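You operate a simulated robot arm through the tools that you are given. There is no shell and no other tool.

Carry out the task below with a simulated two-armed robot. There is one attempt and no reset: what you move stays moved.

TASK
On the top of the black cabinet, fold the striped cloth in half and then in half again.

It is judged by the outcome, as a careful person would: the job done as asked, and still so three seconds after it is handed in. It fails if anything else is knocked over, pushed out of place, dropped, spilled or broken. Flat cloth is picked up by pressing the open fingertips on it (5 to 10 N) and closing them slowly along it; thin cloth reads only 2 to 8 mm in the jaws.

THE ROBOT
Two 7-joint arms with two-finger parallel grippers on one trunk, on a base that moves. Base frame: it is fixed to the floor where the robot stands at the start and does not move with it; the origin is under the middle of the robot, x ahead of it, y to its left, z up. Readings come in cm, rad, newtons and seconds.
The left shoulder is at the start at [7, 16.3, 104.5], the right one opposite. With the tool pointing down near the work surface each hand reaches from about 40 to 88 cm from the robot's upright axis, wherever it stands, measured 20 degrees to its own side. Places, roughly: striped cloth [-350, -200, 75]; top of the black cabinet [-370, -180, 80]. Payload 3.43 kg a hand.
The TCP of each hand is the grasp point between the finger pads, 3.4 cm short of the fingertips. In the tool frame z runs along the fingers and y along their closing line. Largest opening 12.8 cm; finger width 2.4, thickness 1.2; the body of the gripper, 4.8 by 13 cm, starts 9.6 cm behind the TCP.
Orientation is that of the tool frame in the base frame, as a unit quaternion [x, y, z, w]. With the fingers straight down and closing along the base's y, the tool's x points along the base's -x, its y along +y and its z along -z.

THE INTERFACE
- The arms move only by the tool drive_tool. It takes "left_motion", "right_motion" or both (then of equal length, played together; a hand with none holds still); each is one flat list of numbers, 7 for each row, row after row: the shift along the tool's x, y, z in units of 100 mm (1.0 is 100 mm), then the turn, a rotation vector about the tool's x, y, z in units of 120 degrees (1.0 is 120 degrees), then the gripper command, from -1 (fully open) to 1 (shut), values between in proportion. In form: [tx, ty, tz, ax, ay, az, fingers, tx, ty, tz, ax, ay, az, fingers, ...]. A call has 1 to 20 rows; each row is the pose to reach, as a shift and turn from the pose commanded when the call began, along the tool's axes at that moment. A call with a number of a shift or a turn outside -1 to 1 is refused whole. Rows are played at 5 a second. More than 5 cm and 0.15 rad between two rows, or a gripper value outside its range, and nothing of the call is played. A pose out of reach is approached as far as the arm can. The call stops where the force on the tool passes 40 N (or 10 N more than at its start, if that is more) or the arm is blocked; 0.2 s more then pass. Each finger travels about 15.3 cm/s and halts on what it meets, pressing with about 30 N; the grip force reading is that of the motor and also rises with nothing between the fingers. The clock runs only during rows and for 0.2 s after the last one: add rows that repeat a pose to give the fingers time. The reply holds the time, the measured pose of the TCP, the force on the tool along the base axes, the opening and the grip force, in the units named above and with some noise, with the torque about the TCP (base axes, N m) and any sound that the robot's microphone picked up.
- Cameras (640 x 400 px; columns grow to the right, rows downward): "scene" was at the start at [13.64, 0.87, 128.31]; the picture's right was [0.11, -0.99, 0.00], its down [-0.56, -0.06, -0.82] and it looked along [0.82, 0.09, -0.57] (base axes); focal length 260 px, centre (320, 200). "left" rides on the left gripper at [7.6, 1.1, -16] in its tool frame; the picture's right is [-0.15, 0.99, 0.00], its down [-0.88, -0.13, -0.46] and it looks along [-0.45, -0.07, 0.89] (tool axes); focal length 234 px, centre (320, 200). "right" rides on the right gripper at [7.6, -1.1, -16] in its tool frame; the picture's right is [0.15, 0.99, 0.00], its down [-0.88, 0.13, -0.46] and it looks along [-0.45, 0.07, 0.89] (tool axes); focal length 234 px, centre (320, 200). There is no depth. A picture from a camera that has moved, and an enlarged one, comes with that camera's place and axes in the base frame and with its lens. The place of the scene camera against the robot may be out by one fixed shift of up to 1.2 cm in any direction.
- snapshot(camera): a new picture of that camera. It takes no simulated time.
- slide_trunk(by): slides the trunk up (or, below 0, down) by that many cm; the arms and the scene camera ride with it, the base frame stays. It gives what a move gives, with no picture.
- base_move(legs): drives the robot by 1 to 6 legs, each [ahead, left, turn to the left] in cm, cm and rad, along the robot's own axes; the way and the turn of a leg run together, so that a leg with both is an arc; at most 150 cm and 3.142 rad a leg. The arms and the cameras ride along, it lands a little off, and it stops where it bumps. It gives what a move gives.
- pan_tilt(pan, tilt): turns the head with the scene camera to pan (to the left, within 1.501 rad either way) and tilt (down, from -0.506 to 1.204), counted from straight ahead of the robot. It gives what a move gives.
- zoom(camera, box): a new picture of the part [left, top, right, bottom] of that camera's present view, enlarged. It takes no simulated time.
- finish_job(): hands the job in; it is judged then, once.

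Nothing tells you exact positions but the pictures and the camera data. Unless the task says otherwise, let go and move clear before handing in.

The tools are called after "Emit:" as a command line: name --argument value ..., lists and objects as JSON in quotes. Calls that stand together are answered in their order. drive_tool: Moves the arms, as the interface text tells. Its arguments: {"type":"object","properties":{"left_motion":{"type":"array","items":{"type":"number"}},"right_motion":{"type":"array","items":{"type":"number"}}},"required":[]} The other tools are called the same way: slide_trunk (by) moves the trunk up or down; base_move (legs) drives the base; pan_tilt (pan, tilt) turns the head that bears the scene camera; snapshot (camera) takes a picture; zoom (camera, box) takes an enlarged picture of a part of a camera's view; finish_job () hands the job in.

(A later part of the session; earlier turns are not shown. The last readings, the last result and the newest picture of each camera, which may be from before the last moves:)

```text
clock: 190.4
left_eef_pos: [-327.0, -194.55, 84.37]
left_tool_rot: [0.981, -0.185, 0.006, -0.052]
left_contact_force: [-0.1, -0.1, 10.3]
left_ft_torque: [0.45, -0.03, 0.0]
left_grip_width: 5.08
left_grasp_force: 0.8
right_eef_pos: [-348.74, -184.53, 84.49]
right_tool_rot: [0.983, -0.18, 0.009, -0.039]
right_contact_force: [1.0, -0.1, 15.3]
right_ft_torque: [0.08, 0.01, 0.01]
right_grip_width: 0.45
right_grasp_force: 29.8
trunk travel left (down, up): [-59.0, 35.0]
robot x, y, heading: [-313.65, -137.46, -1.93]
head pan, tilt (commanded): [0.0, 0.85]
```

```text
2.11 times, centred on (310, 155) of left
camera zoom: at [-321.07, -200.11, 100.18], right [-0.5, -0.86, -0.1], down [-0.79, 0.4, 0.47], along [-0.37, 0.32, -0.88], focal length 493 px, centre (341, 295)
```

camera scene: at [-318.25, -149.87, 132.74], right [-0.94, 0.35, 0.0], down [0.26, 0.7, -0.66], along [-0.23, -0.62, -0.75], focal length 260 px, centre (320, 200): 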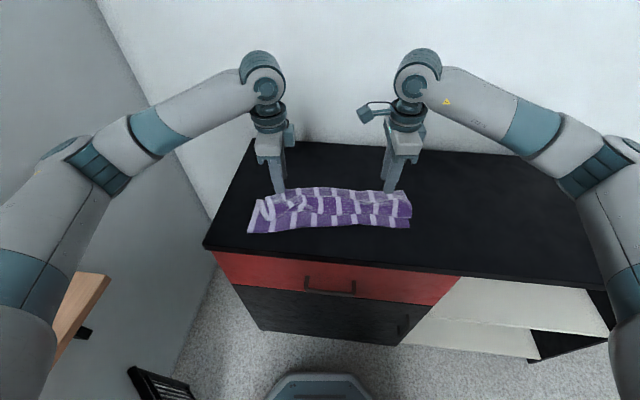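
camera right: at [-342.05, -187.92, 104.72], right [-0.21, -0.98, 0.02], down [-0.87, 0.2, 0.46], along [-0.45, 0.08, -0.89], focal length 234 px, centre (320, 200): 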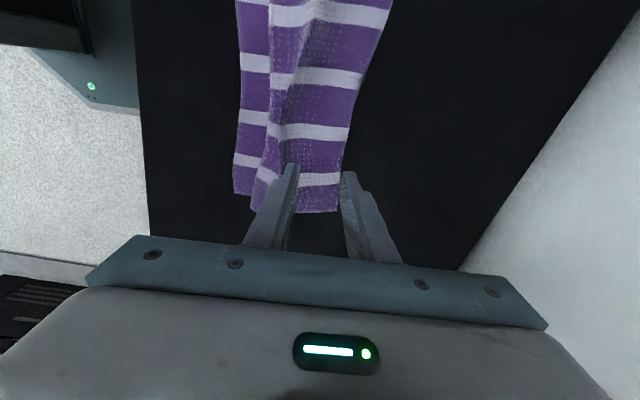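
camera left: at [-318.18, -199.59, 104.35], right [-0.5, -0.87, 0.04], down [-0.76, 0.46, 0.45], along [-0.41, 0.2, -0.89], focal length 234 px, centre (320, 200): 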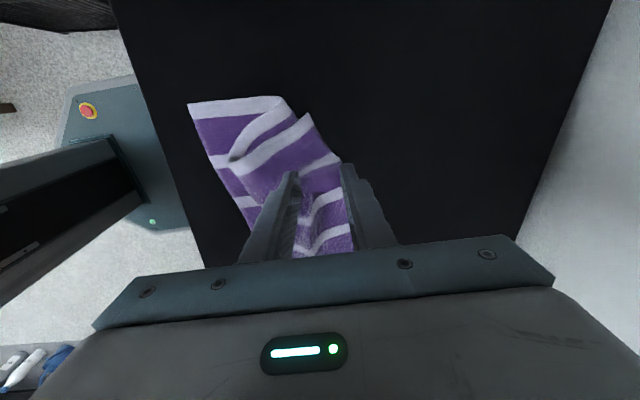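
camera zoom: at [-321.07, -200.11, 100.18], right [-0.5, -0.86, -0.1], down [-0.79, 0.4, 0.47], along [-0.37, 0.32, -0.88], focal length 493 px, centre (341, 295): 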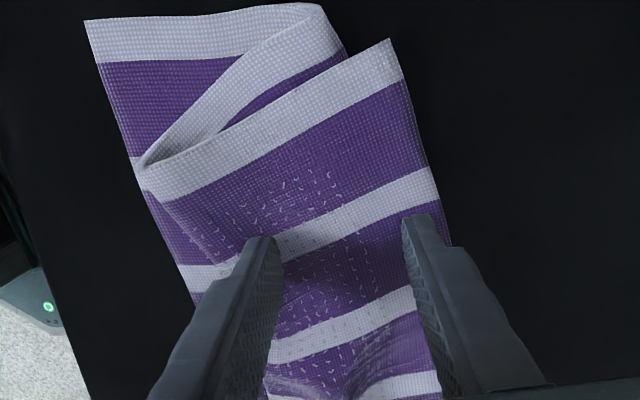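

Emit:
drive_tool --left_motion '[0, 0, 0, 0.015, 0, 0, 0.22, 0, 0, 0, 0.025, 0, 0, 0.22]'

```text
clock: 191.0
left_eef_pos: [-327.07, -194.64, 84.45]
left_tool_rot: [0.98, -0.185, 0.012, -0.078]
left_contact_force: [-0.3, -1.1, 6.6]
left_ft_torque: [0.07, 0.01, 0.0]
left_grip_width: 5.04
left_grasp_force: 0.4
right_eef_pos: [-348.75, -184.6, 84.42]
right_tool_rot: [0.983, -0.18, 0.008, -0.04]
right_contact_force: [0.1, 0.8, 16.6]
right_ft_torque: [0.11, 0.05, -0.03]
right_grip_width: 0.44
right_grasp_force: 29.9
trunk travel left (down, up): [-59.0, 35.0]
robot x, y, heading: [-313.6, -137.79, -1.924]
head pan, tilt (commanded): [0.0, 0.85]
```

Balanced at 6.6 N; pressing slightly more and closing slowly at constant height.

Emit:
drive_tool --left_motion '[0, 0, 0.02, 0, 0, 0, 0.22, 0, 0, 0.025, 0, 0, 0, 0.25, 0, 0, 0.025, 0, 0, 0, 0.28, 0, 0, 0.025, 0, 0, 0, 0.31, 0, 0, 0.025, 0, 0, 0, 0.34, 0, 0, 0.025, 0, 0, 0, 0.37, 0, 0, 0.025, 0, 0, 0, 0.4, 0, 0, 0.025, 0, 0, 0, 0.43, 0, 0, 0.025, 0, 0, 0, 0.46]'

Emit:
zoom --camera "left" --box '[180, 60, 440, 250]'

```text
clock: 193.0
left_eef_pos: [-327.07, -194.55, 84.21]
left_tool_rot: [0.98, -0.184, 0.011, -0.079]
left_contact_force: [0.6, 0.5, 10.6]
left_ft_torque: [-0.03, -0.01, 0.02]
left_grip_width: 3.43
left_grasp_force: 0.1
right_eef_pos: [-348.67, -184.5, 84.43]
right_tool_rot: [0.983, -0.18, 0.007, -0.04]
right_contact_force: [-1.1, -1.0, 15.9]
right_ft_torque: [0.0, 0.04, -0.04]
right_grip_width: 0.44
right_grasp_force: 29.7
trunk travel left (down, up): [-59.0, 35.0]
robot x, y, heading: [-313.68, -137.4, -1.928]
head pan, tilt (commanded): [0.0, 0.85]
```

```text
2.11 times, centred on (310, 155) of left
camera zoom: at [-321.31, -200.84, 99.72], right [-0.49, -0.86, -0.16], down [-0.8, 0.37, 0.48], along [-0.35, 0.36, -0.87], focal length 493 px, centre (341, 295)
```

zoom: 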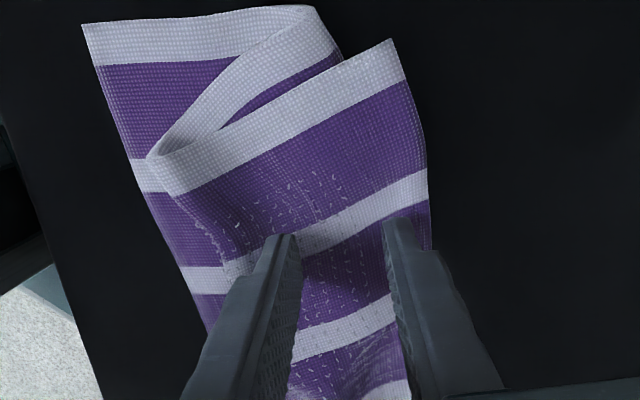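

Emit:
drive_tool --left_motion '[0, 0, 0.005, 0, 0, 0, 0.49, 0, 0, 0.005, 0, 0, 0, 0.52, 0, 0, 0.005, 0, 0, 0, 0.55, 0, 0, 0.005, 0, 0, 0, 0.58, 0, 0, 0.005, 0, 0, 0, 0.61, 0, 0, 0.005, 0, 0, 0, 0.64, 0, 0, 0.005, 0, 0, 0, 0.67, 0, 0, 0.005, 0, 0, 0, 0.7]'

Emit:
zoom --camera "left" --box '[180, 60, 440, 250]'

```text
clock: 194.8
left_eef_pos: [-327.02, -194.54, 84.12]
left_tool_rot: [0.98, -0.184, 0.012, -0.078]
left_contact_force: [0.7, 0.3, 12.7]
left_ft_torque: [0.07, -0.02, 0.03]
left_grip_width: 1.92
left_grasp_force: 0.0
right_eef_pos: [-348.66, -184.61, 84.45]
right_tool_rot: [0.983, -0.182, 0.008, -0.039]
right_contact_force: [0.1, -2.1, 15.7]
right_ft_torque: [-0.01, 0.06, -0.04]
right_grip_width: 0.46
right_grasp_force: 29.6
trunk travel left (down, up): [-59.0, 35.0]
robot x, y, heading: [-313.38, -137.69, -1.925]
head pan, tilt (commanded): [0.0, 0.85]
```

```text
2.11 times, centred on (310, 155) of left
camera zoom: at [-321.34, -200.83, 99.69], right [-0.49, -0.86, -0.16], down [-0.8, 0.37, 0.48], along [-0.35, 0.36, -0.87], focal length 493 px, centre (341, 295)
```

zoom: 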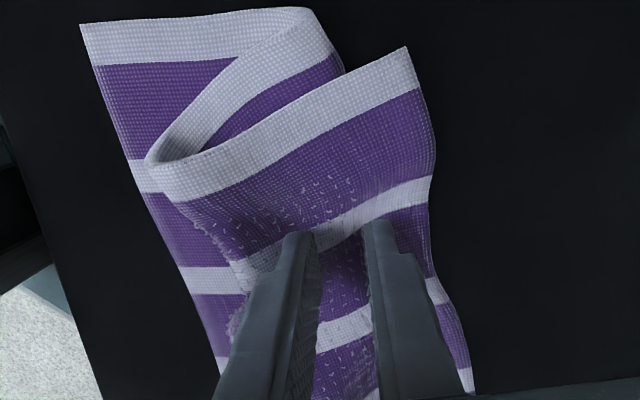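

The far finger slipped over the edge. I'll try the other way: far finger just beyond the free edge on the table, near finger on the flap, so the edge buckles up between them.

Emit:
drive_tool --left_motion '[0, 0, -0.15, 0, 0, 0, 0.6, 0, 0, -0.15, 0, 0, 0, 0.15, 0, 0.2, -0.15, 0, 0, 0, 0.15, 0, 0.2, -0.08, 0, 0, 0, 0.15, 0, 0.2, -0.02, 0, 0, 0, 0.15]'

Emit:
zoom --camera "left" --box '[180, 60, 440, 250]'

```text
clock: 196.0
left_eef_pos: [-327.69, -196.48, 84.05]
left_tool_rot: [0.979, -0.185, 0.013, -0.079]
left_contact_force: [-1.3, -0.1, 1.8]
left_ft_torque: [0.07, -0.04, 0.02]
left_grip_width: 5.43
left_grasp_force: 0.0
right_eef_pos: [-348.65, -184.51, 84.42]
right_tool_rot: [0.983, -0.181, 0.008, -0.04]
right_contact_force: [-0.4, 1.3, 17.8]
right_ft_torque: [0.11, -0.03, -0.02]
right_grip_width: 0.43
right_grasp_force: 29.5
trunk travel left (down, up): [-59.0, 35.0]
robot x, y, heading: [-313.72, -137.67, -1.929]
head pan, tilt (commanded): [0.0, 0.85]
```

```text
2.11 times, centred on (310, 155) of left
camera zoom: at [-322.07, -202.73, 99.56], right [-0.49, -0.86, -0.16], down [-0.8, 0.37, 0.48], along [-0.35, 0.36, -0.87], focal length 493 px, centre (341, 295)
```

zoom: 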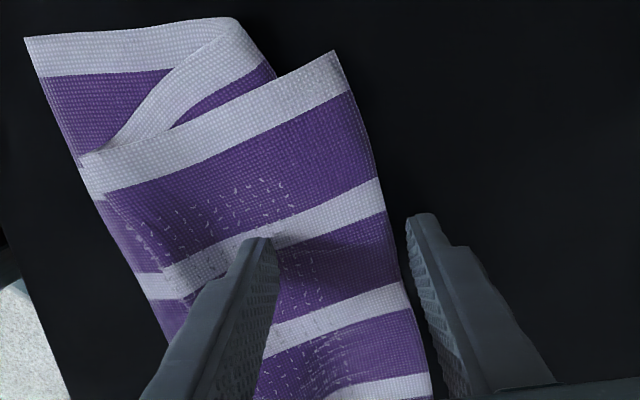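

Good placement. Pressing to about 8–10 N and closing slowly.

Emit:
drive_tool --left_motion '[0, 0, 0.02, 0, 0, 0, 0.15, 0, 0, 0.035, 0, 0, 0, 0.15, 0, 0, 0.04, 0, 0, 0, 0.15]'

```text
clock: 196.8
left_eef_pos: [-327.72, -196.32, 83.95]
left_tool_rot: [0.98, -0.185, 0.011, -0.076]
left_contact_force: [0.8, -5.6, 35.8]
left_ft_torque: [-1.09, 0.13, 0.12]
left_grip_width: 5.44
left_grasp_force: 0.1
right_eef_pos: [-348.62, -184.51, 84.59]
right_tool_rot: [0.983, -0.181, 0.008, -0.04]
right_contact_force: [-0.8, -2.1, 11.4]
right_ft_torque: [0.0, 0.12, -0.01]
right_grip_width: 0.4
right_grasp_force: 29.5
trunk travel left (down, up): [-59.0, 35.0]
robot x, y, heading: [-313.46, -137.69, -1.932]
head pan, tilt (commanded): [0.0, 0.85]
```

Emit:
drive_tool --left_motion '[0, 0, -0.03, -0.01, 0, 0, 0.15, 0, 0, -0.03, -0.02, 0, 0, 0.15, 0, 0, -0.025, -0.025, 0, 0, 0.15]'

```text
clock: 197.6
left_eef_pos: [-327.71, -196.34, 83.94]
left_tool_rot: [0.981, -0.185, 0.008, -0.054]
left_contact_force: [1.4, -0.3, 18.7]
left_ft_torque: [0.54, -0.29, -0.01]
left_grip_width: 5.53
left_grasp_force: 0.9
right_eef_pos: [-348.69, -184.58, 84.56]
right_tool_rot: [0.983, -0.179, 0.008, -0.039]
right_contact_force: [0.3, -1.2, 14.1]
right_ft_torque: [0.04, 0.02, -0.02]
right_grip_width: 0.41
right_grasp_force: 29.8
trunk travel left (down, up): [-59.0, 35.0]
robot x, y, heading: [-313.45, -137.47, -1.927]
head pan, tilt (commanded): [0.0, 0.85]
```

Emit:
drive_tool --left_motion '[0, 0, -0.03, 0.003, 0, 0, 0.15, 0, 0, -0.035, 0.005, 0, 0, 0.15]'

```text
clock: 198.2
left_eef_pos: [-327.73, -196.4, 84.13]
left_tool_rot: [0.981, -0.185, 0.009, -0.059]
left_contact_force: [0.2, 0.6, 2.4]
left_ft_torque: [0.11, -0.07, -0.01]
left_grip_width: 5.5
left_grasp_force: 0.5
right_eef_pos: [-348.53, -184.45, 84.59]
right_tool_rot: [0.983, -0.18, 0.009, -0.04]
right_contact_force: [-0.2, 1.2, 18.4]
right_ft_torque: [0.13, -0.02, 0.01]
right_grip_width: 0.42
right_grasp_force: 29.6
trunk travel left (down, up): [-59.0, 35.0]
robot x, y, heading: [-313.68, -137.59, -1.934]
head pan, tilt (commanded): [0.0, 0.85]
```

Emit:
drive_tool --left_motion '[0, 0, 0.012, 0.003, 0, 0, 0.15, 0, 0, 0.02, 0.003, 0, 0, 0.15]'

```text
clock: 198.8
left_eef_pos: [-327.74, -196.46, 83.99]
left_tool_rot: [0.981, -0.185, 0.009, -0.062]
left_contact_force: [0.1, 0.2, 4.7]
left_ft_torque: [0.16, -0.07, -0.01]
left_grip_width: 5.54
left_grasp_force: 0.7
right_eef_pos: [-348.53, -184.52, 84.47]
right_tool_rot: [0.983, -0.18, 0.008, -0.04]
right_contact_force: [0.9, 1.9, 16.7]
right_ft_torque: [0.15, -0.01, -0.04]
right_grip_width: 0.43
right_grasp_force: 29.6
trunk travel left (down, up): [-59.0, 35.0]
robot x, y, heading: [-313.51, -137.55, -1.925]
head pan, tilt (commanded): [0.0, 0.85]
```

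Emit:
drive_tool --left_motion '[0, 0, 0.015, 0, 0, 0, 0.15, 0, 0, 0.015, 0, 0, 0, 0.18, 0, 0, 0.015, 0, 0, 0, 0.21, 0, 0, 0.015, 0, 0, 0, 0.24, 0, 0, 0.015, 0, 0, 0, 0.27, 0, 0, 0.015, 0, 0, 0, 0.3, 0, 0, 0.015, 0, 0, 0, 0.33, 0, 0, 0.015, 0, 0, 0, 0.36, 0, 0, 0.015, 0, 0, 0, 0.39, 0, 0, 0.015, 0, 0, 0, 0.42]'

Emit:
zoom --camera "left" --box '[180, 60, 440, 250]'

```text
clock: 201.0
left_eef_pos: [-327.78, -196.31, 83.86]
left_tool_rot: [0.981, -0.184, 0.009, -0.061]
left_contact_force: [-0.6, -2.7, 17.5]
left_ft_torque: [0.37, -0.14, 0.01]
left_grip_width: 3.67
left_grasp_force: 0.3
right_eef_pos: [-348.81, -184.42, 84.55]
right_tool_rot: [0.983, -0.181, 0.008, -0.04]
right_contact_force: [1.5, -0.4, 14.6]
right_ft_torque: [0.06, 0.01, -0.03]
right_grip_width: 0.43
right_grasp_force: 29.9
trunk travel left (down, up): [-59.0, 35.0]
robot x, y, heading: [-313.51, -137.59, -1.929]
head pan, tilt (commanded): [0.0, 0.85]
```

```text
2.11 times, centred on (310, 155) of left
camera zoom: at [-321.88, -202.14, 99.59], right [-0.49, -0.86, -0.12], down [-0.79, 0.39, 0.47], along [-0.36, 0.33, -0.87], focal length 493 px, centre (341, 295)
```

zoom: 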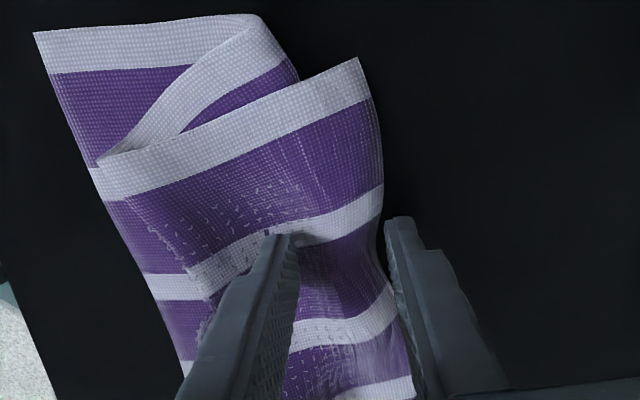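

The edge is arching up against the far finger as hoped. Continuing.

Emit:
drive_tool --left_motion '[0, 0, -0.005, 0, 0, 0, 0.45, 0, 0, -0.005, 0, 0, 0, 0.48, 0, 0, -0.005, 0, 0, 0, 0.51, 0, 0, -0.005, 0, 0, 0, 0.54, 0, 0, -0.005, 0, 0, 0, 0.57, 0, 0, -0.005, 0, 0, 0, 0.6, 0, 0, -0.005, 0, 0, 0, 0.63, 0, 0, -0.005, 0, 0, 0, 0.66, 0, 0, -0.005, 0, 0, 0, 0.69, 0, 0, -0.005, 0, 0, 0, 0.72]'

Emit:
zoom --camera "left" --box '[180, 60, 440, 250]'

```text
clock: 203.2
left_eef_pos: [-327.69, -196.39, 84.02]
left_tool_rot: [0.981, -0.185, 0.009, -0.06]
left_contact_force: [-1.1, -2.0, 24.8]
left_ft_torque: [0.37, -0.16, -0.02]
left_grip_width: 1.89
left_grasp_force: 1.0
right_eef_pos: [-348.62, -184.51, 84.65]
right_tool_rot: [0.983, -0.18, 0.008, -0.039]
right_contact_force: [-0.6, -2.1, 12.5]
right_ft_torque: [-0.08, 0.01, -0.02]
right_grip_width: 0.39
right_grasp_force: 30.0
trunk travel left (down, up): [-59.0, 35.0]
robot x, y, heading: [-313.31, -137.48, -1.929]
head pan, tilt (commanded): [0.0, 0.85]
```

```text
2.11 times, centred on (310, 155) of left
camera zoom: at [-321.88, -202.09, 99.68], right [-0.49, -0.86, -0.12], down [-0.79, 0.39, 0.47], along [-0.36, 0.33, -0.87], focal length 493 px, centre (341, 295)
```

zoom: 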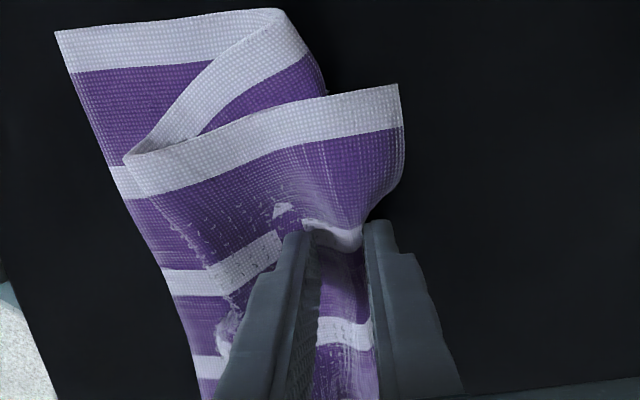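

A good fold stands between the fingers. Closing the rest.

Emit:
drive_tool --left_motion '[0, 0, -0.01, 0, 0, 0, 0.74, 0, 0, -0.01, 0, 0, 0, 0.76, 0, 0, -0.01, 0, 0, 0, 0.78, 0, 0, -0.01, 0, 0, 0, 0.8, 0, 0, -0.01, 0, 0, 0, 0.82, 0, 0, -0.01, 0, 0, 0, 0.84, 0, 0, -0.01, 0, 0, 0, 0.86, 0, 0, -0.01, 0, 0, 0, 0.88, 0, 0, -0.01, 0, 0, 0, 0.9, 0, 0, -0.01, 0, 0, 0, 0.92, 0, 0, -0.01, 0, 0, 0, 0.95, 0, 0, -0.01, 0, 0, 0, 1.0, 0, 0, -0.01, 0, 0, 0, 1.0]'

Emit:
zoom --camera "left" --box '[180, 60, 440, 250]'

Emit:
zoom --camera "scene" --box '[225, 150, 435, 260]'

```text
clock: 206.0
left_eef_pos: [-327.88, -196.42, 84.05]
left_tool_rot: [0.981, -0.186, 0.009, -0.061]
left_contact_force: [1.6, 4.8, 19.9]
left_ft_torque: [0.33, -0.08, -0.05]
left_grip_width: 0.45
left_grasp_force: 29.7
right_eef_pos: [-348.67, -184.26, 84.53]
right_tool_rot: [0.983, -0.179, 0.008, -0.039]
right_contact_force: [-0.4, -2.4, 12.8]
right_ft_torque: [-0.04, 0.05, 0.01]
right_grip_width: 0.43
right_grasp_force: 29.8
trunk travel left (down, up): [-59.0, 35.0]
robot x, y, heading: [-313.61, -137.58, -1.929]
head pan, tilt (commanded): [0.0, 0.85]
```

```text
2.11 times, centred on (310, 155) of left
camera zoom: at [-321.86, -202.1, 99.74], right [-0.49, -0.86, -0.12], down [-0.79, 0.39, 0.47], along [-0.36, 0.33, -0.87], focal length 493 px, centre (341, 295)
```

zoom: 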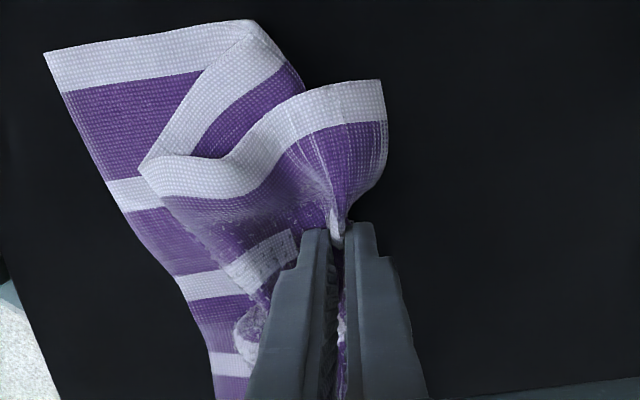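

```text
3.05 times, centred on (330, 205) of scene
camera zoom: at [-318.05, -149.5, 132.78], right [-0.94, 0.35, 0.0], down [0.26, 0.7, -0.66], along [-0.23, -0.62, -0.75], focal length 791 px, centre (290, 185)
```

zoom: 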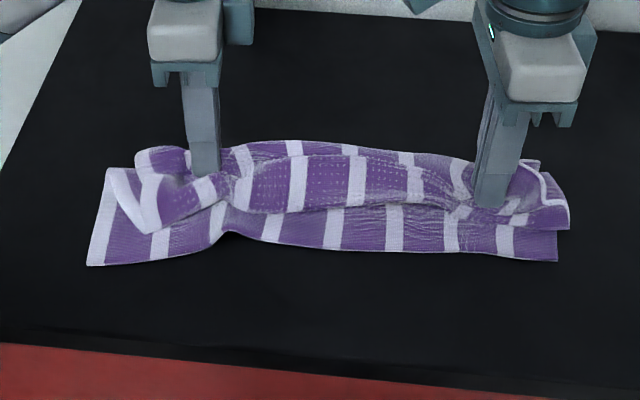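

Both hands now hold just the top layer's edge (4.5 mm each). I'll lift it straight up and slightly outward so the turned-back part unrolls and the crease resets to mid-cloth.

Emit:
drive_tool --left_motion '[0.01, -0.019, -0.149, -0.01, 0, 0, 1, 0.02, -0.017, -0.3, -0.02, 0, 0, 1, 0.04, -0.006, -0.453, -0.03, 0, 0, 1, 0.05, 0.025, -0.608, -0.04, 0, 0, 1, 0.06, 0.066, -0.764, -0.05, 0, 0, 1, 0.08, 0.107, -0.92, -0.059, 0, 0, 1]' --right_motion '[-0.01, -0.012, -0.15, -0.006, 0, 0, 1, -0.02, -0.004, -0.3, -0.012, 0, 0, 1, -0.03, 0.054, -0.456, -0.019, 0, 0, 1, -0.04, 0.151, -0.614, -0.025, 0, 0, 1, -0.05, 0.259, -0.773, -0.032, 0, 0, 1, -0.05, 0.367, -0.932, -0.038, 0, 0, 1]'

Emit:
snapshot --camera "scene"

Emit:
snapshot --camera "left"

Emit:
snapshot --camera "right"

```text
clock: 207.4
left_eef_pos: [-327.82, -198.93, 92.89]
left_tool_rot: [0.983, -0.186, -0.002, -0.002]
left_contact_force: [-1.5, 1.6, 0.0]
left_ft_torque: [0.05, 0.02, -0.01]
left_grip_width: 0.46
left_grasp_force: 30.1
right_eef_pos: [-350.81, -188.61, 93.38]
right_tool_rot: [0.984, -0.18, 0.001, -0.002]
right_contact_force: [2.3, -0.7, 0.4]
right_ft_torque: [0.02, -0.06, -0.04]
right_grip_width: 0.35
right_grasp_force: 30.7
trunk travel left (down, up): [-59.0, 35.0]
robot x, y, heading: [-313.36, -137.85, -1.932]
head pan, tilt (commanded): [0.0, 0.85]
```

```text
taken
camera scene: at [-318.16, -149.81, 132.74], right [-0.94, 0.35, 0.0], down [0.26, 0.7, -0.66], along [-0.23, -0.62, -0.75], focal length 260 px, centre (320, 200)
```

scene: 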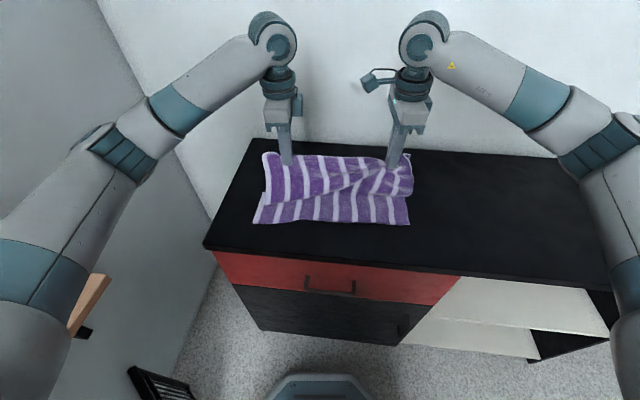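

```text
taken
camera left: at [-321.25, -202.85, 108.84], right [-0.5, -0.87, 0.0], down [-0.77, 0.44, 0.46], along [-0.4, 0.23, -0.89], focal length 234 px, centre (320, 200)
```

left: 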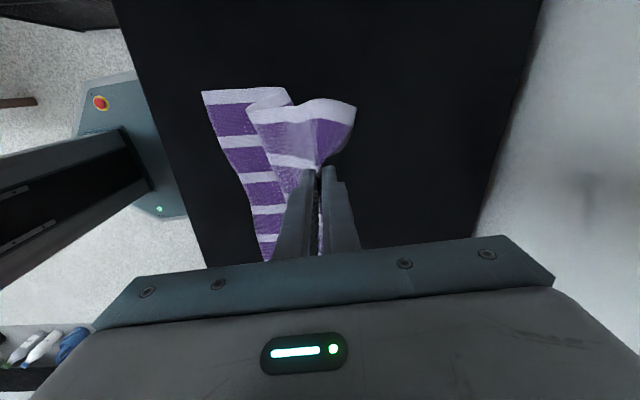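

```text
taken
camera right: at [-343.47, -190.37, 109.32], right [-0.21, -0.98, 0.0], down [-0.87, 0.19, 0.45], along [-0.44, 0.1, -0.89], focal length 234 px, centre (320, 200)
```

right: 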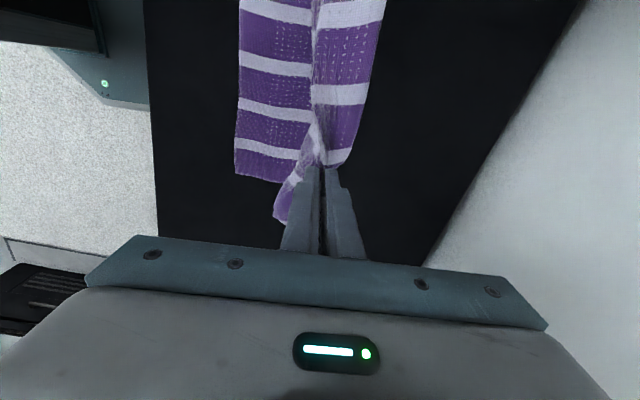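

The cloth edge lifts nicely. Raising further to above the intended fold line.

Emit:
drive_tool --left_motion '[0, 0.05, -0.12, 0, 0, 0, 1, 0, 0.11, -0.24, 0, 0, 0, 1, 0, 0.19, -0.36, 0, 0, 0, 1, 0, 0.27, -0.48, 0, 0, 0, 1]' --right_motion '[0, 0.1, -0.11, 0, 0, 0, 1, 0, 0.21, -0.22, 0, 0, 0, 1, 0, 0.32, -0.33, 0, 0, 0, 1, 0, 0.43, -0.43, 0, 0, 0, 1]'

Emit:
zoom --camera "scene" --box '[200, 100, 460, 260]'

Emit:
snapshot --camera "left"

Emit:
snapshot --camera "right"

```text
clock: 208.4
left_eef_pos: [-328.82, -201.51, 97.77]
left_tool_rot: [0.983, -0.185, -0.002, -0.002]
left_contact_force: [-0.8, 0.3, 0.3]
left_ft_torque: [0.11, -0.01, -0.02]
left_grip_width: 0.45
left_grasp_force: 29.9
right_eef_pos: [-352.27, -192.52, 97.61]
right_tool_rot: [0.984, -0.18, 0.001, -0.001]
right_contact_force: [0.7, 0.6, -0.5]
right_ft_torque: [0.06, -0.09, -0.06]
right_grip_width: 0.33
right_grasp_force: 30.6
trunk travel left (down, up): [-59.0, 35.0]
robot x, y, heading: [-313.42, -137.74, -1.93]
head pan, tilt (commanded): [0.0, 0.85]
```

```text
2.46 times, centred on (330, 180) of scene
camera zoom: at [-318.18, -149.83, 132.74], right [-0.94, 0.35, 0.0], down [0.26, 0.7, -0.66], along [-0.23, -0.62, -0.75], focal length 639 px, centre (295, 249)
```

zoom: 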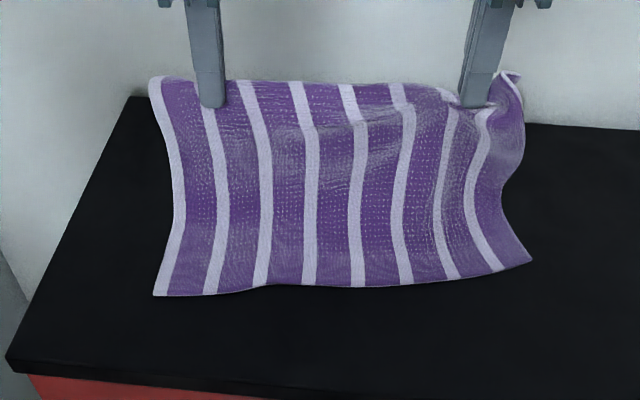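

```text
taken
camera left: at [-322.24, -205.45, 113.62], right [-0.5, -0.87, 0.0], down [-0.77, 0.44, 0.46], along [-0.4, 0.23, -0.89], focal length 234 px, centre (320, 200)
```

left: 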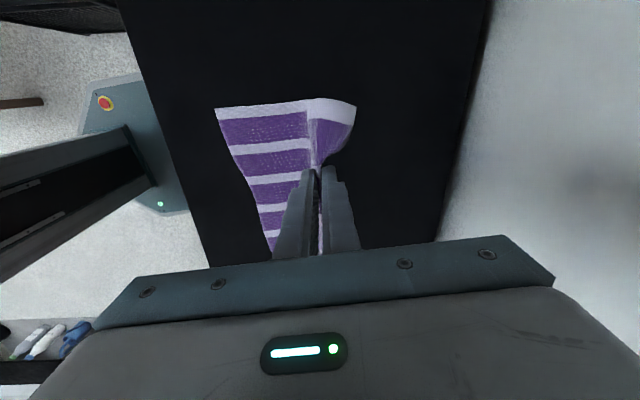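

```text
taken
camera right: at [-344.98, -194.36, 113.61], right [-0.21, -0.98, 0.0], down [-0.87, 0.19, 0.45], along [-0.44, 0.1, -0.89], focal length 234 px, centre (320, 200)
```

right: 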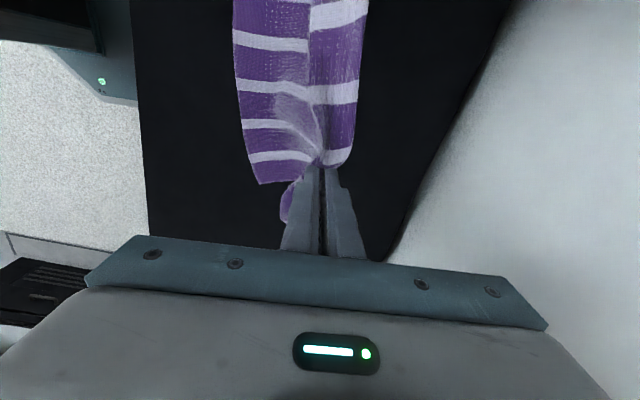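

The cloth is fully unrolled now: near half flat on the cabinet, far edge held up by both hands above the fold line. To be able to tilt the hands close in, I need higher shoulders, so I'll alternate lowering the hands and raising the trunk.

Emit:
drive_tool --left_motion '[0, -0.03, 0.15, 0, 0, 0, 1, 0, -0.05, 0.3, 0, 0, 0, 1, 0, -0.07, 0.45, 0, 0, 0, 1, 0, -0.08, 0.6, 0, 0, 0, 1]' --right_motion '[0, -0.03, 0.15, 0, 0, 0, 1, 0, -0.05, 0.3, 0, 0, 0, 1, 0, -0.07, 0.45, 0, 0, 0, 1, 0, -0.08, 0.6, 0, 0, 0, 1]'

Emit:
slide_trunk --by 6

Emit:
drive_tool --left_motion '[0, 0, 0.15, 0, 0, 0, 1, 0, 0, 0.3, 0, 0, 0, 1, 0, 0, 0.45, 0, 0, 0, 1, 0, 0, 0.6, 0, 0, 0, 1]' --right_motion '[0, 0, 0.15, 0, 0, 0, 1, 0, 0, 0.3, 0, 0, 0, 1, 0, 0, 0.45, 0, 0, 0, 1, 0, 0, 0.6, 0, 0, 0, 1]'

Emit:
slide_trunk --by 6

Emit:
snapshot --camera "scene"

```text
clock: 209.4
left_eef_pos: [-328.52, -200.74, 91.56]
left_tool_rot: [0.983, -0.184, -0.002, -0.002]
left_contact_force: [-1.0, 0.6, -0.4]
left_ft_torque: [0.09, -0.01, 0.02]
left_grip_width: 0.45
left_grasp_force: 30.4
right_eef_pos: [-352.04, -191.84, 91.66]
right_tool_rot: [0.984, -0.179, 0.002, -0.003]
right_contact_force: [1.4, -1.5, -0.4]
right_ft_torque: [0.03, -0.09, 0.0]
right_grip_width: 0.34
right_grasp_force: 29.3
trunk travel left (down, up): [-59.0, 35.0]
robot x, y, heading: [-313.43, -137.74, -1.93]
head pan, tilt (commanded): [0.0, 0.85]
```

```text
clock: 210.4
left_eef_pos: [-328.63, -200.64, 97.57]
left_tool_rot: [0.983, -0.184, -0.003, -0.003]
left_contact_force: [-1.9, 0.6, 0.3]
left_ft_torque: [0.08, -0.02, 0.01]
left_grip_width: 0.47
left_grasp_force: 30.0
right_eef_pos: [-352.1, -191.89, 97.57]
right_tool_rot: [0.984, -0.18, 0.001, -0.003]
right_contact_force: [2.1, -1.1, 0.0]
right_ft_torque: [0.05, -0.07, -0.02]
right_grip_width: 0.3
right_grasp_force: 29.4
trunk travel left (down, up): [-65.0, 29.0]
robot x, y, heading: [-313.88, -137.88, -1.93]
head pan, tilt (commanded): [0.0, 0.85]
```

```text
clock: 211.4
left_eef_pos: [-328.59, -200.58, 91.62]
left_tool_rot: [0.983, -0.185, -0.002, -0.002]
left_contact_force: [-1.7, 0.6, 0.3]
left_ft_torque: [0.11, -0.04, 0.02]
left_grip_width: 0.44
left_grasp_force: 29.7
right_eef_pos: [-352.11, -191.79, 91.7]
right_tool_rot: [0.984, -0.18, 0.001, -0.002]
right_contact_force: [1.1, -0.5, 0.1]
right_ft_torque: [-0.02, -0.08, -0.02]
right_grip_width: 0.34
right_grasp_force: 30.1
trunk travel left (down, up): [-65.0, 29.0]
robot x, y, heading: [-313.55, -137.69, -1.934]
head pan, tilt (commanded): [0.0, 0.85]
```

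```text
clock: 212.4
left_eef_pos: [-328.64, -200.7, 97.54]
left_tool_rot: [0.983, -0.184, -0.002, -0.002]
left_contact_force: [-1.9, 0.3, -0.3]
left_ft_torque: [0.09, 0.02, -0.02]
left_grip_width: 0.45
left_grasp_force: 30.1
right_eef_pos: [-352.05, -191.78, 97.71]
right_tool_rot: [0.984, -0.18, 0.001, -0.002]
right_contact_force: [0.3, -0.6, 0.4]
right_ft_torque: [-0.01, -0.05, -0.01]
right_grip_width: 0.35
right_grasp_force: 29.9
trunk travel left (down, up): [-71.0, 23.0]
robot x, y, heading: [-313.41, -137.74, -1.932]
head pan, tilt (commanded): [0.0, 0.85]
```

```text
taken
camera scene: at [-318.21, -149.87, 144.73], right [-0.94, 0.35, 0.0], down [0.26, 0.7, -0.66], along [-0.23, -0.62, -0.75], focal length 260 px, centre (320, 200)
```

scene: 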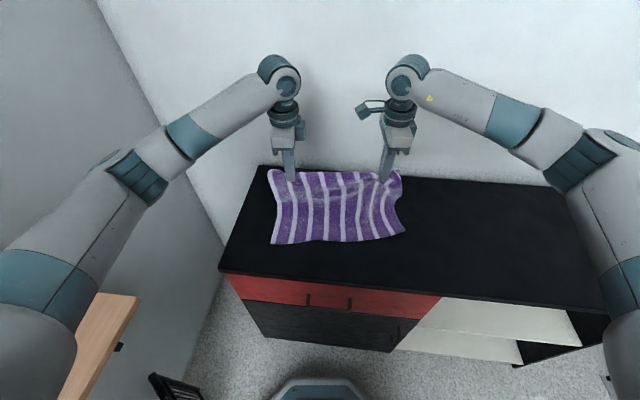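

Works well. One more round, then I'll tilt.

Emit:
drive_tool --left_motion '[0, 0, 0.15, 0, 0, 0, 1, 0, 0, 0.3, 0, 0, 0, 1, 0, 0, 0.45, 0, 0, 0, 1, 0, 0, 0.6, 0, 0, 0, 1]' --right_motion '[0, 0, 0.15, 0, 0, 0, 1, 0, 0, 0.3, 0, 0, 0, 1, 0, 0, 0.45, 0, 0, 0, 1, 0, 0, 0.6, 0, 0, 0, 1]'

Emit:
slide_trunk --by 6

Emit:
pan_tilt --pan 0 --tilt 1.0

Emit:
snapshot --camera "scene"

Emit:
zoom --camera "scene" --box '[220, 80, 460, 230]'

```text
clock: 213.4
left_eef_pos: [-328.73, -200.58, 91.67]
left_tool_rot: [0.983, -0.186, -0.003, -0.003]
left_contact_force: [0.1, 0.7, 0.0]
left_ft_torque: [0.07, 0.03, -0.02]
left_grip_width: 0.47
left_grasp_force: 30.4
right_eef_pos: [-351.98, -191.86, 91.7]
right_tool_rot: [0.984, -0.181, 0.001, -0.003]
right_contact_force: [0.3, 0.7, 0.3]
right_ft_torque: [0.03, -0.05, 0.0]
right_grip_width: 0.35
right_grasp_force: 30.2
trunk travel left (down, up): [-71.0, 23.0]
robot x, y, heading: [-313.34, -137.56, -1.928]
head pan, tilt (commanded): [0.0, 0.85]
```

```text
clock: 214.4
left_eef_pos: [-328.63, -200.63, 97.71]
left_tool_rot: [0.983, -0.185, -0.002, -0.003]
left_contact_force: [-1.4, -0.7, -0.5]
left_ft_torque: [0.1, -0.02, 0.01]
left_grip_width: 0.45
left_grasp_force: 29.7
right_eef_pos: [-351.95, -191.88, 97.66]
right_tool_rot: [0.984, -0.181, 0.002, -0.002]
right_contact_force: [0.3, -1.0, -0.4]
right_ft_torque: [0.0, -0.06, -0.03]
right_grip_width: 0.34
right_grasp_force: 30.2
trunk travel left (down, up): [-77.0, 17.0]
robot x, y, heading: [-313.73, -137.76, -1.932]
head pan, tilt (commanded): [0.0, 0.85]
```

```text
clock: 215.1
left_eef_pos: [-328.58, -200.64, 97.59]
left_tool_rot: [0.983, -0.185, -0.002, -0.003]
left_contact_force: [-0.8, 1.2, -0.4]
left_ft_torque: [0.08, 0.01, -0.03]
left_grip_width: 0.45
left_grasp_force: 30.4
right_eef_pos: [-351.95, -191.83, 97.6]
right_tool_rot: [0.984, -0.18, 0.001, -0.001]
right_contact_force: [0.7, 0.2, -0.7]
right_ft_torque: [0.01, -0.03, -0.05]
right_grip_width: 0.36
right_grasp_force: 30.0
trunk travel left (down, up): [-77.0, 17.0]
robot x, y, heading: [-313.51, -137.35, -1.926]
head pan, tilt (commanded): [0.0, 1.0]
```

```text
taken
camera scene: at [-317.9, -149.05, 149.63], right [-0.94, 0.35, 0.0], down [0.29, 0.79, -0.54], along [-0.19, -0.51, -0.84], focal length 260 px, centre (320, 200)
```

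scene: 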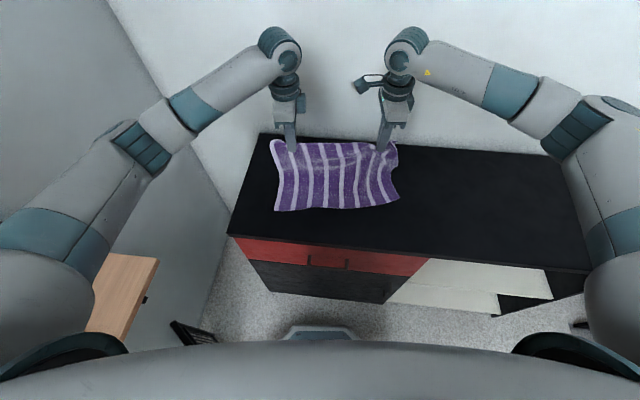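

```text
2.67 times, centred on (340, 155) of scene
camera zoom: at [-317.9, -149.05, 149.63], right [-0.94, 0.35, 0.0], down [0.29, 0.79, -0.54], along [-0.19, -0.51, -0.84], focal length 692 px, centre (267, 320)
```

zoom: 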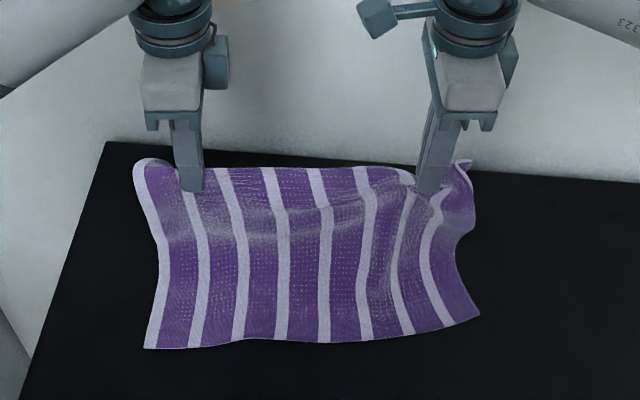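

Shoulders are now high. I'll tilt both hands 60° (fingers pointing forward-down) while easing the held edge lower and outward over the fold line.

Emit:
drive_tool --left_motion '[0, -0.023, 0.037, -0.0625, 0, 0, 1, 0, -0.046, 0.079, -0.125, 0, 0, 1, 0, -0.066, 0.127, -0.1875, 0, 0, 1, 0, -0.085, 0.181, -0.25, 0, 0, 1, 0, -0.101, 0.239, -0.3125, 0, 0, 1, 0, -0.113, 0.302, -0.375, 0, 0, 1, 0, -0.121, 0.369, -0.4375, 0, 0, 1, 0, -0.124, 0.44, -0.5, 0, 0, 1]' --right_motion '[0, 0.003, 0.037, -0.0625, 0, 0, 1, 0, 0.007, 0.079, -0.125, 0, 0, 1, 0, 0.012, 0.127, -0.1875, 0, 0, 1, 0, 0.02, 0.181, -0.25, 0, 0, 1, 0, 0.03, 0.239, -0.3125, 0, 0, 1, 0, 0.045, 0.302, -0.375, 0, 0, 1, 0, 0.063, 0.369, -0.4375, 0, 0, 1, 0, 0.086, 0.44, -0.5, 0, 0, 1]'

Emit:
snapshot --camera "scene"

Emit:
zoom --camera "scene" --box '[220, 80, 460, 230]'

```text
clock: 216.9
left_eef_pos: [-328.25, -199.21, 93.41]
left_tool_rot: [0.852, -0.159, -0.094, 0.49]
left_contact_force: [0.2, 0.8, 0.0]
left_ft_torque: [0.11, -0.02, -0.01]
left_grip_width: 0.46
left_grasp_force: 29.5
right_eef_pos: [-352.21, -192.21, 94.37]
right_tool_rot: [0.896, -0.165, -0.073, 0.406]
right_contact_force: [1.0, 0.0, 0.6]
right_ft_torque: [0.09, -0.03, 0.04]
right_grip_width: 0.29
right_grasp_force: 29.0
right hand out of reach, approached as far as the arm can: row 7, 8
trunk travel left (down, up): [-77.0, 17.0]
robot x, y, heading: [-313.45, -137.37, -1.93]
head pan, tilt (commanded): [0.0, 1.0]
```

```text
taken
camera scene: at [-317.87, -148.99, 149.64], right [-0.94, 0.35, 0.0], down [0.29, 0.79, -0.54], along [-0.19, -0.51, -0.84], focal length 260 px, centre (320, 200)
```

scene: 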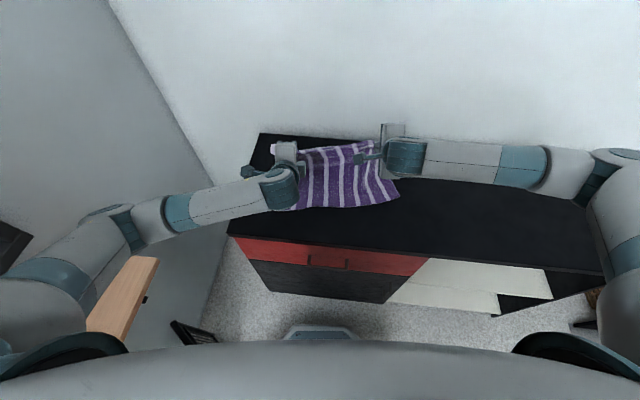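

```text
2.67 times, centred on (340, 155) of scene
camera zoom: at [-317.87, -148.99, 149.64], right [-0.94, 0.35, 0.0], down [0.29, 0.79, -0.54], along [-0.19, -0.51, -0.84], focal length 692 px, centre (267, 320)
```

zoom: 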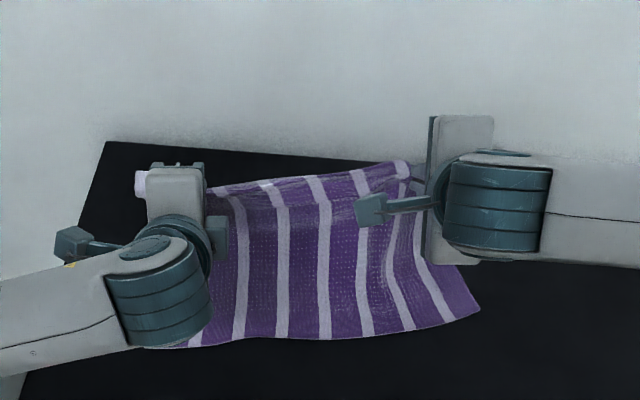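

Left reached 60°, right about 48°. Now I'll carry the edge toward the near side and down.

Emit:
drive_tool --left_motion '[0, -0.101, -0.115, 0, 0, 0, 1, 0, -0.228, -0.215, 0, 0, 0, 1, 0, -0.39, -0.295, 0, 0, 0, 1]' --right_motion '[0, -0.103, -0.069, 0.03, 0, 0, 1, 0, -0.227, -0.118, 0.06, 0, 0, 1, 0, -0.382, -0.14, 0.08, 0, 0, 1]'

Emit:
zoom --camera "scene" --box '[220, 80, 460, 230]'

```text
clock: 217.7
left_eef_pos: [-326.55, -195.14, 91.44]
left_tool_rot: [0.852, -0.158, -0.094, 0.49]
left_contact_force: [-1.6, 1.4, -0.7]
left_ft_torque: [0.07, -0.02, -0.01]
left_grip_width: 0.44
left_grasp_force: 29.5
right_eef_pos: [-350.94, -188.88, 92.27]
right_tool_rot: [0.927, -0.171, -0.059, 0.328]
right_contact_force: [2.0, -0.6, 1.1]
right_ft_torque: [-0.11, 0.02, 0.09]
right_grip_width: 0.29
right_grasp_force: 30.1
trunk travel left (down, up): [-77.0, 17.0]
robot x, y, heading: [-313.71, -137.76, -1.93]
head pan, tilt (commanded): [0.0, 1.0]
```

```text
2.67 times, centred on (340, 155) of scene
camera zoom: at [-317.87, -148.97, 149.64], right [-0.94, 0.35, 0.0], down [0.29, 0.79, -0.54], along [-0.19, -0.51, -0.84], focal length 692 px, centre (267, 320)
```

zoom: 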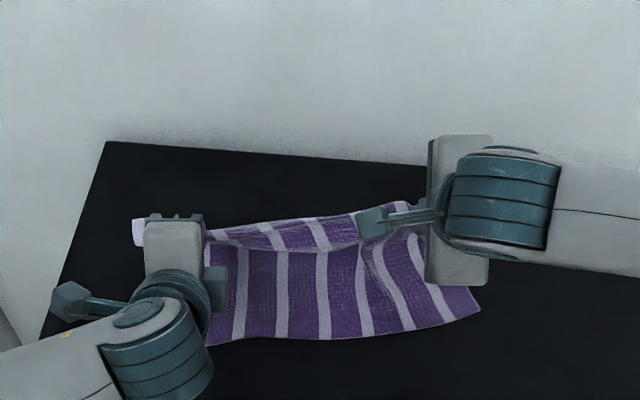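

The edge is coming over well. Continuing down toward the near edge.

Emit:
drive_tool --left_motion '[0, -0.178, -0.048, 0, 0, 0, 1, 0, -0.371, -0.063, 0, 0, 0, 1, 0, -0.563, -0.056, 0, 0, 0, 1]' --right_motion '[0, -0.166, 0.045, -0.02, 0, 0, 1, 0, -0.342, 0.119, -0.04, 0, 0, 1, 0, -0.518, 0.208, -0.06, 0, 0, 1]'

Emit:
zoom --camera "scene" --box '[220, 80, 460, 230]'

Emit:
snapshot --camera "left"

Emit:
snapshot --camera "right"

```text
clock: 218.5
left_eef_pos: [-325.52, -192.09, 86.88]
left_tool_rot: [0.852, -0.16, -0.095, 0.49]
left_contact_force: [-0.4, 0.1, 0.4]
left_ft_torque: [0.08, -0.01, 0.01]
left_grip_width: 0.44
left_grasp_force: 29.6
right_eef_pos: [-349.56, -187.56, 89.7]
right_tool_rot: [0.914, -0.165, -0.062, 0.365]
right_contact_force: [0.2, 0.7, 0.6]
right_ft_torque: [-0.01, -0.02, 0.02]
right_grip_width: 0.29
right_grasp_force: 29.8
right hand out of reach, approached as far as the arm can: row 2, 3
trunk travel left (down, up): [-77.0, 17.0]
robot x, y, heading: [-313.32, -137.45, -1.931]
head pan, tilt (commanded): [0.0, 1.0]
```

```text
2.67 times, centred on (340, 155) of scene
camera zoom: at [-317.9, -148.97, 149.64], right [-0.94, 0.35, 0.0], down [0.29, 0.79, -0.54], along [-0.19, -0.51, -0.84], focal length 692 px, centre (267, 320)
```

zoom: 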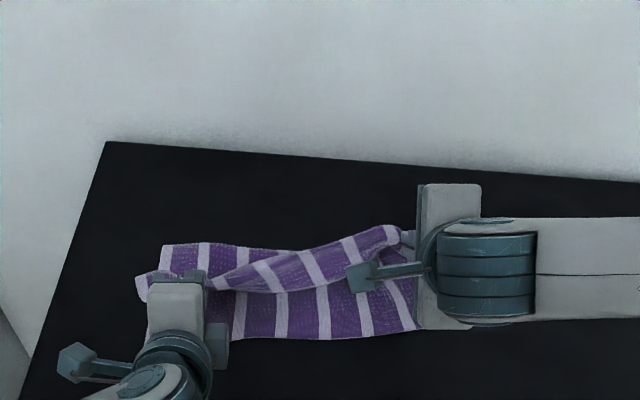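

```text
taken
camera left: at [-313.61, -182.69, 95.78], right [-0.31, -0.41, 0.86], down [-0.65, 0.75, 0.12], along [-0.69, -0.52, -0.5], focal length 234 px, centre (320, 200)
```

left: 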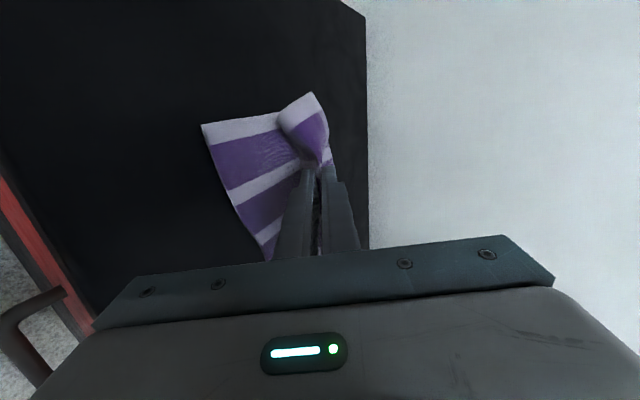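

```text
taken
camera right: at [-338.63, -179.23, 100.58], right [-0.12, -0.72, 0.68], down [-0.75, 0.51, 0.41], along [-0.65, -0.47, -0.6], focal length 234 px, centre (320, 200)
```

right: 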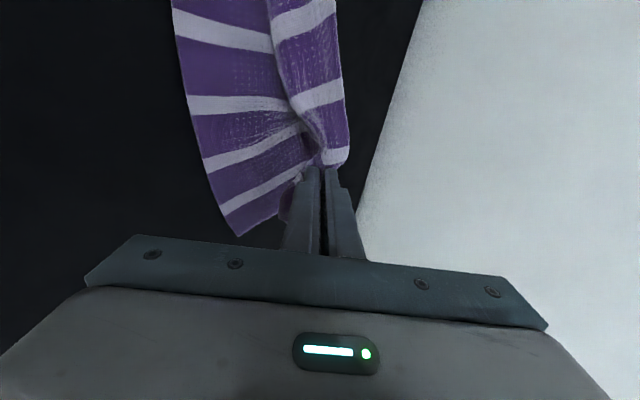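

Right is at its limit with that tilt, so I'll reduce its tilt while lowering; left continues down.

Emit:
drive_tool --left_motion '[0, -0.085, 0.012, 0, 0, 0, 1, 0, -0.171, 0.024, 0, 0, 0, 1, 0, -0.256, 0.036, 0, 0, 0, 1, 0, -0.32, 0.045, 0, 0, 0, 1]' --right_motion '[0, -0.094, 0.074, 0.03, 0, 0, 1, 0, -0.188, 0.148, 0.059, 0, 0, 1, 0, -0.281, 0.221, 0.088, 0, 0, 1, 0, -0.36, 0.28, 0.117, 0, 0, 1]'

Emit:
snapshot --camera "scene"

Emit:
zoom --camera "scene" --box '[220, 80, 460, 230]'

Emit:
snapshot --camera "left"

Emit:
snapshot --camera "right"

```text
clock: 219.5
left_eef_pos: [-325.01, -191.03, 83.75]
left_tool_rot: [0.852, -0.159, -0.094, 0.49]
left_contact_force: [-0.9, 0.9, 0.6]
left_ft_torque: [0.13, -0.01, 0.0]
left_grip_width: 0.45
left_grasp_force: 30.3
right_eef_pos: [-349.38, -187.22, 85.25]
right_tool_rot: [0.946, -0.173, -0.049, 0.271]
right_contact_force: [0.5, -0.2, 1.1]
right_ft_torque: [-0.1, 0.0, 0.03]
right_grip_width: 0.31
right_grasp_force: 29.8
trunk travel left (down, up): [-77.0, 17.0]
robot x, y, heading: [-313.94, -137.69, -1.928]
head pan, tilt (commanded): [0.0, 1.0]
```

```text
taken
camera scene: at [-317.88, -149.0, 149.64], right [-0.94, 0.35, 0.0], down [0.29, 0.79, -0.54], along [-0.19, -0.51, -0.84], focal length 260 px, centre (320, 200)
```

scene: 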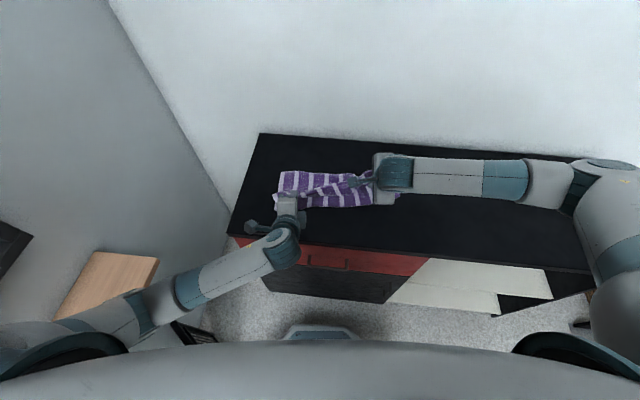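

```text
2.67 times, centred on (340, 155) of scene
camera zoom: at [-317.88, -149.0, 149.64], right [-0.94, 0.35, 0.0], down [0.29, 0.79, -0.54], along [-0.19, -0.51, -0.84], focal length 692 px, centre (267, 320)
```

zoom: 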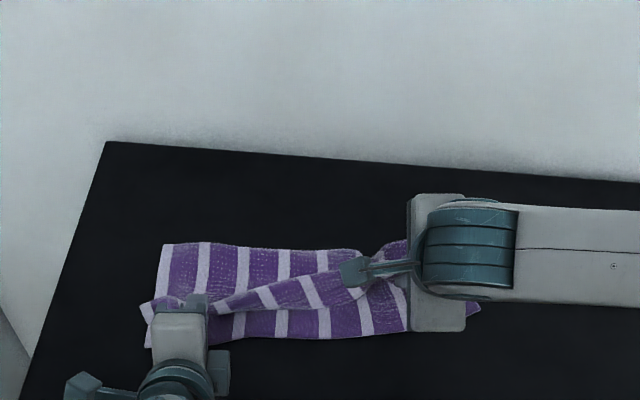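

```text
taken
camera left: at [-313.19, -181.52, 92.78], right [-0.31, -0.41, 0.86], down [-0.65, 0.75, 0.12], along [-0.69, -0.52, -0.5], focal length 234 px, centre (320, 200)
```

left: 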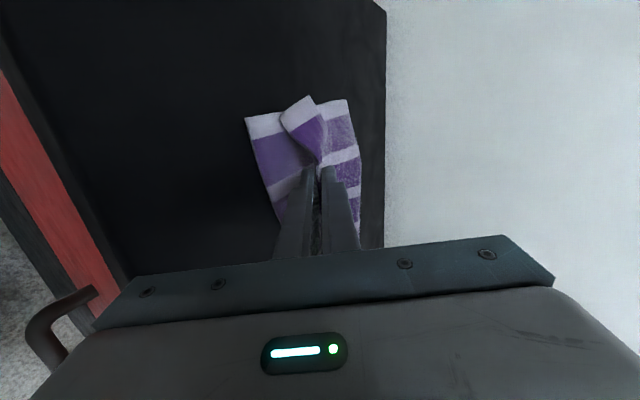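

```text
taken
camera right: at [-339.13, -181.11, 98.14], right [-0.16, -0.84, 0.52], down [-0.78, 0.43, 0.45], along [-0.61, -0.34, -0.72], focal length 234 px, centre (320, 200)
```

right: 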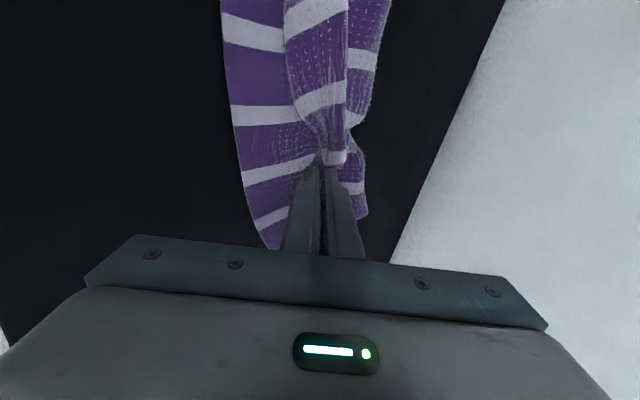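

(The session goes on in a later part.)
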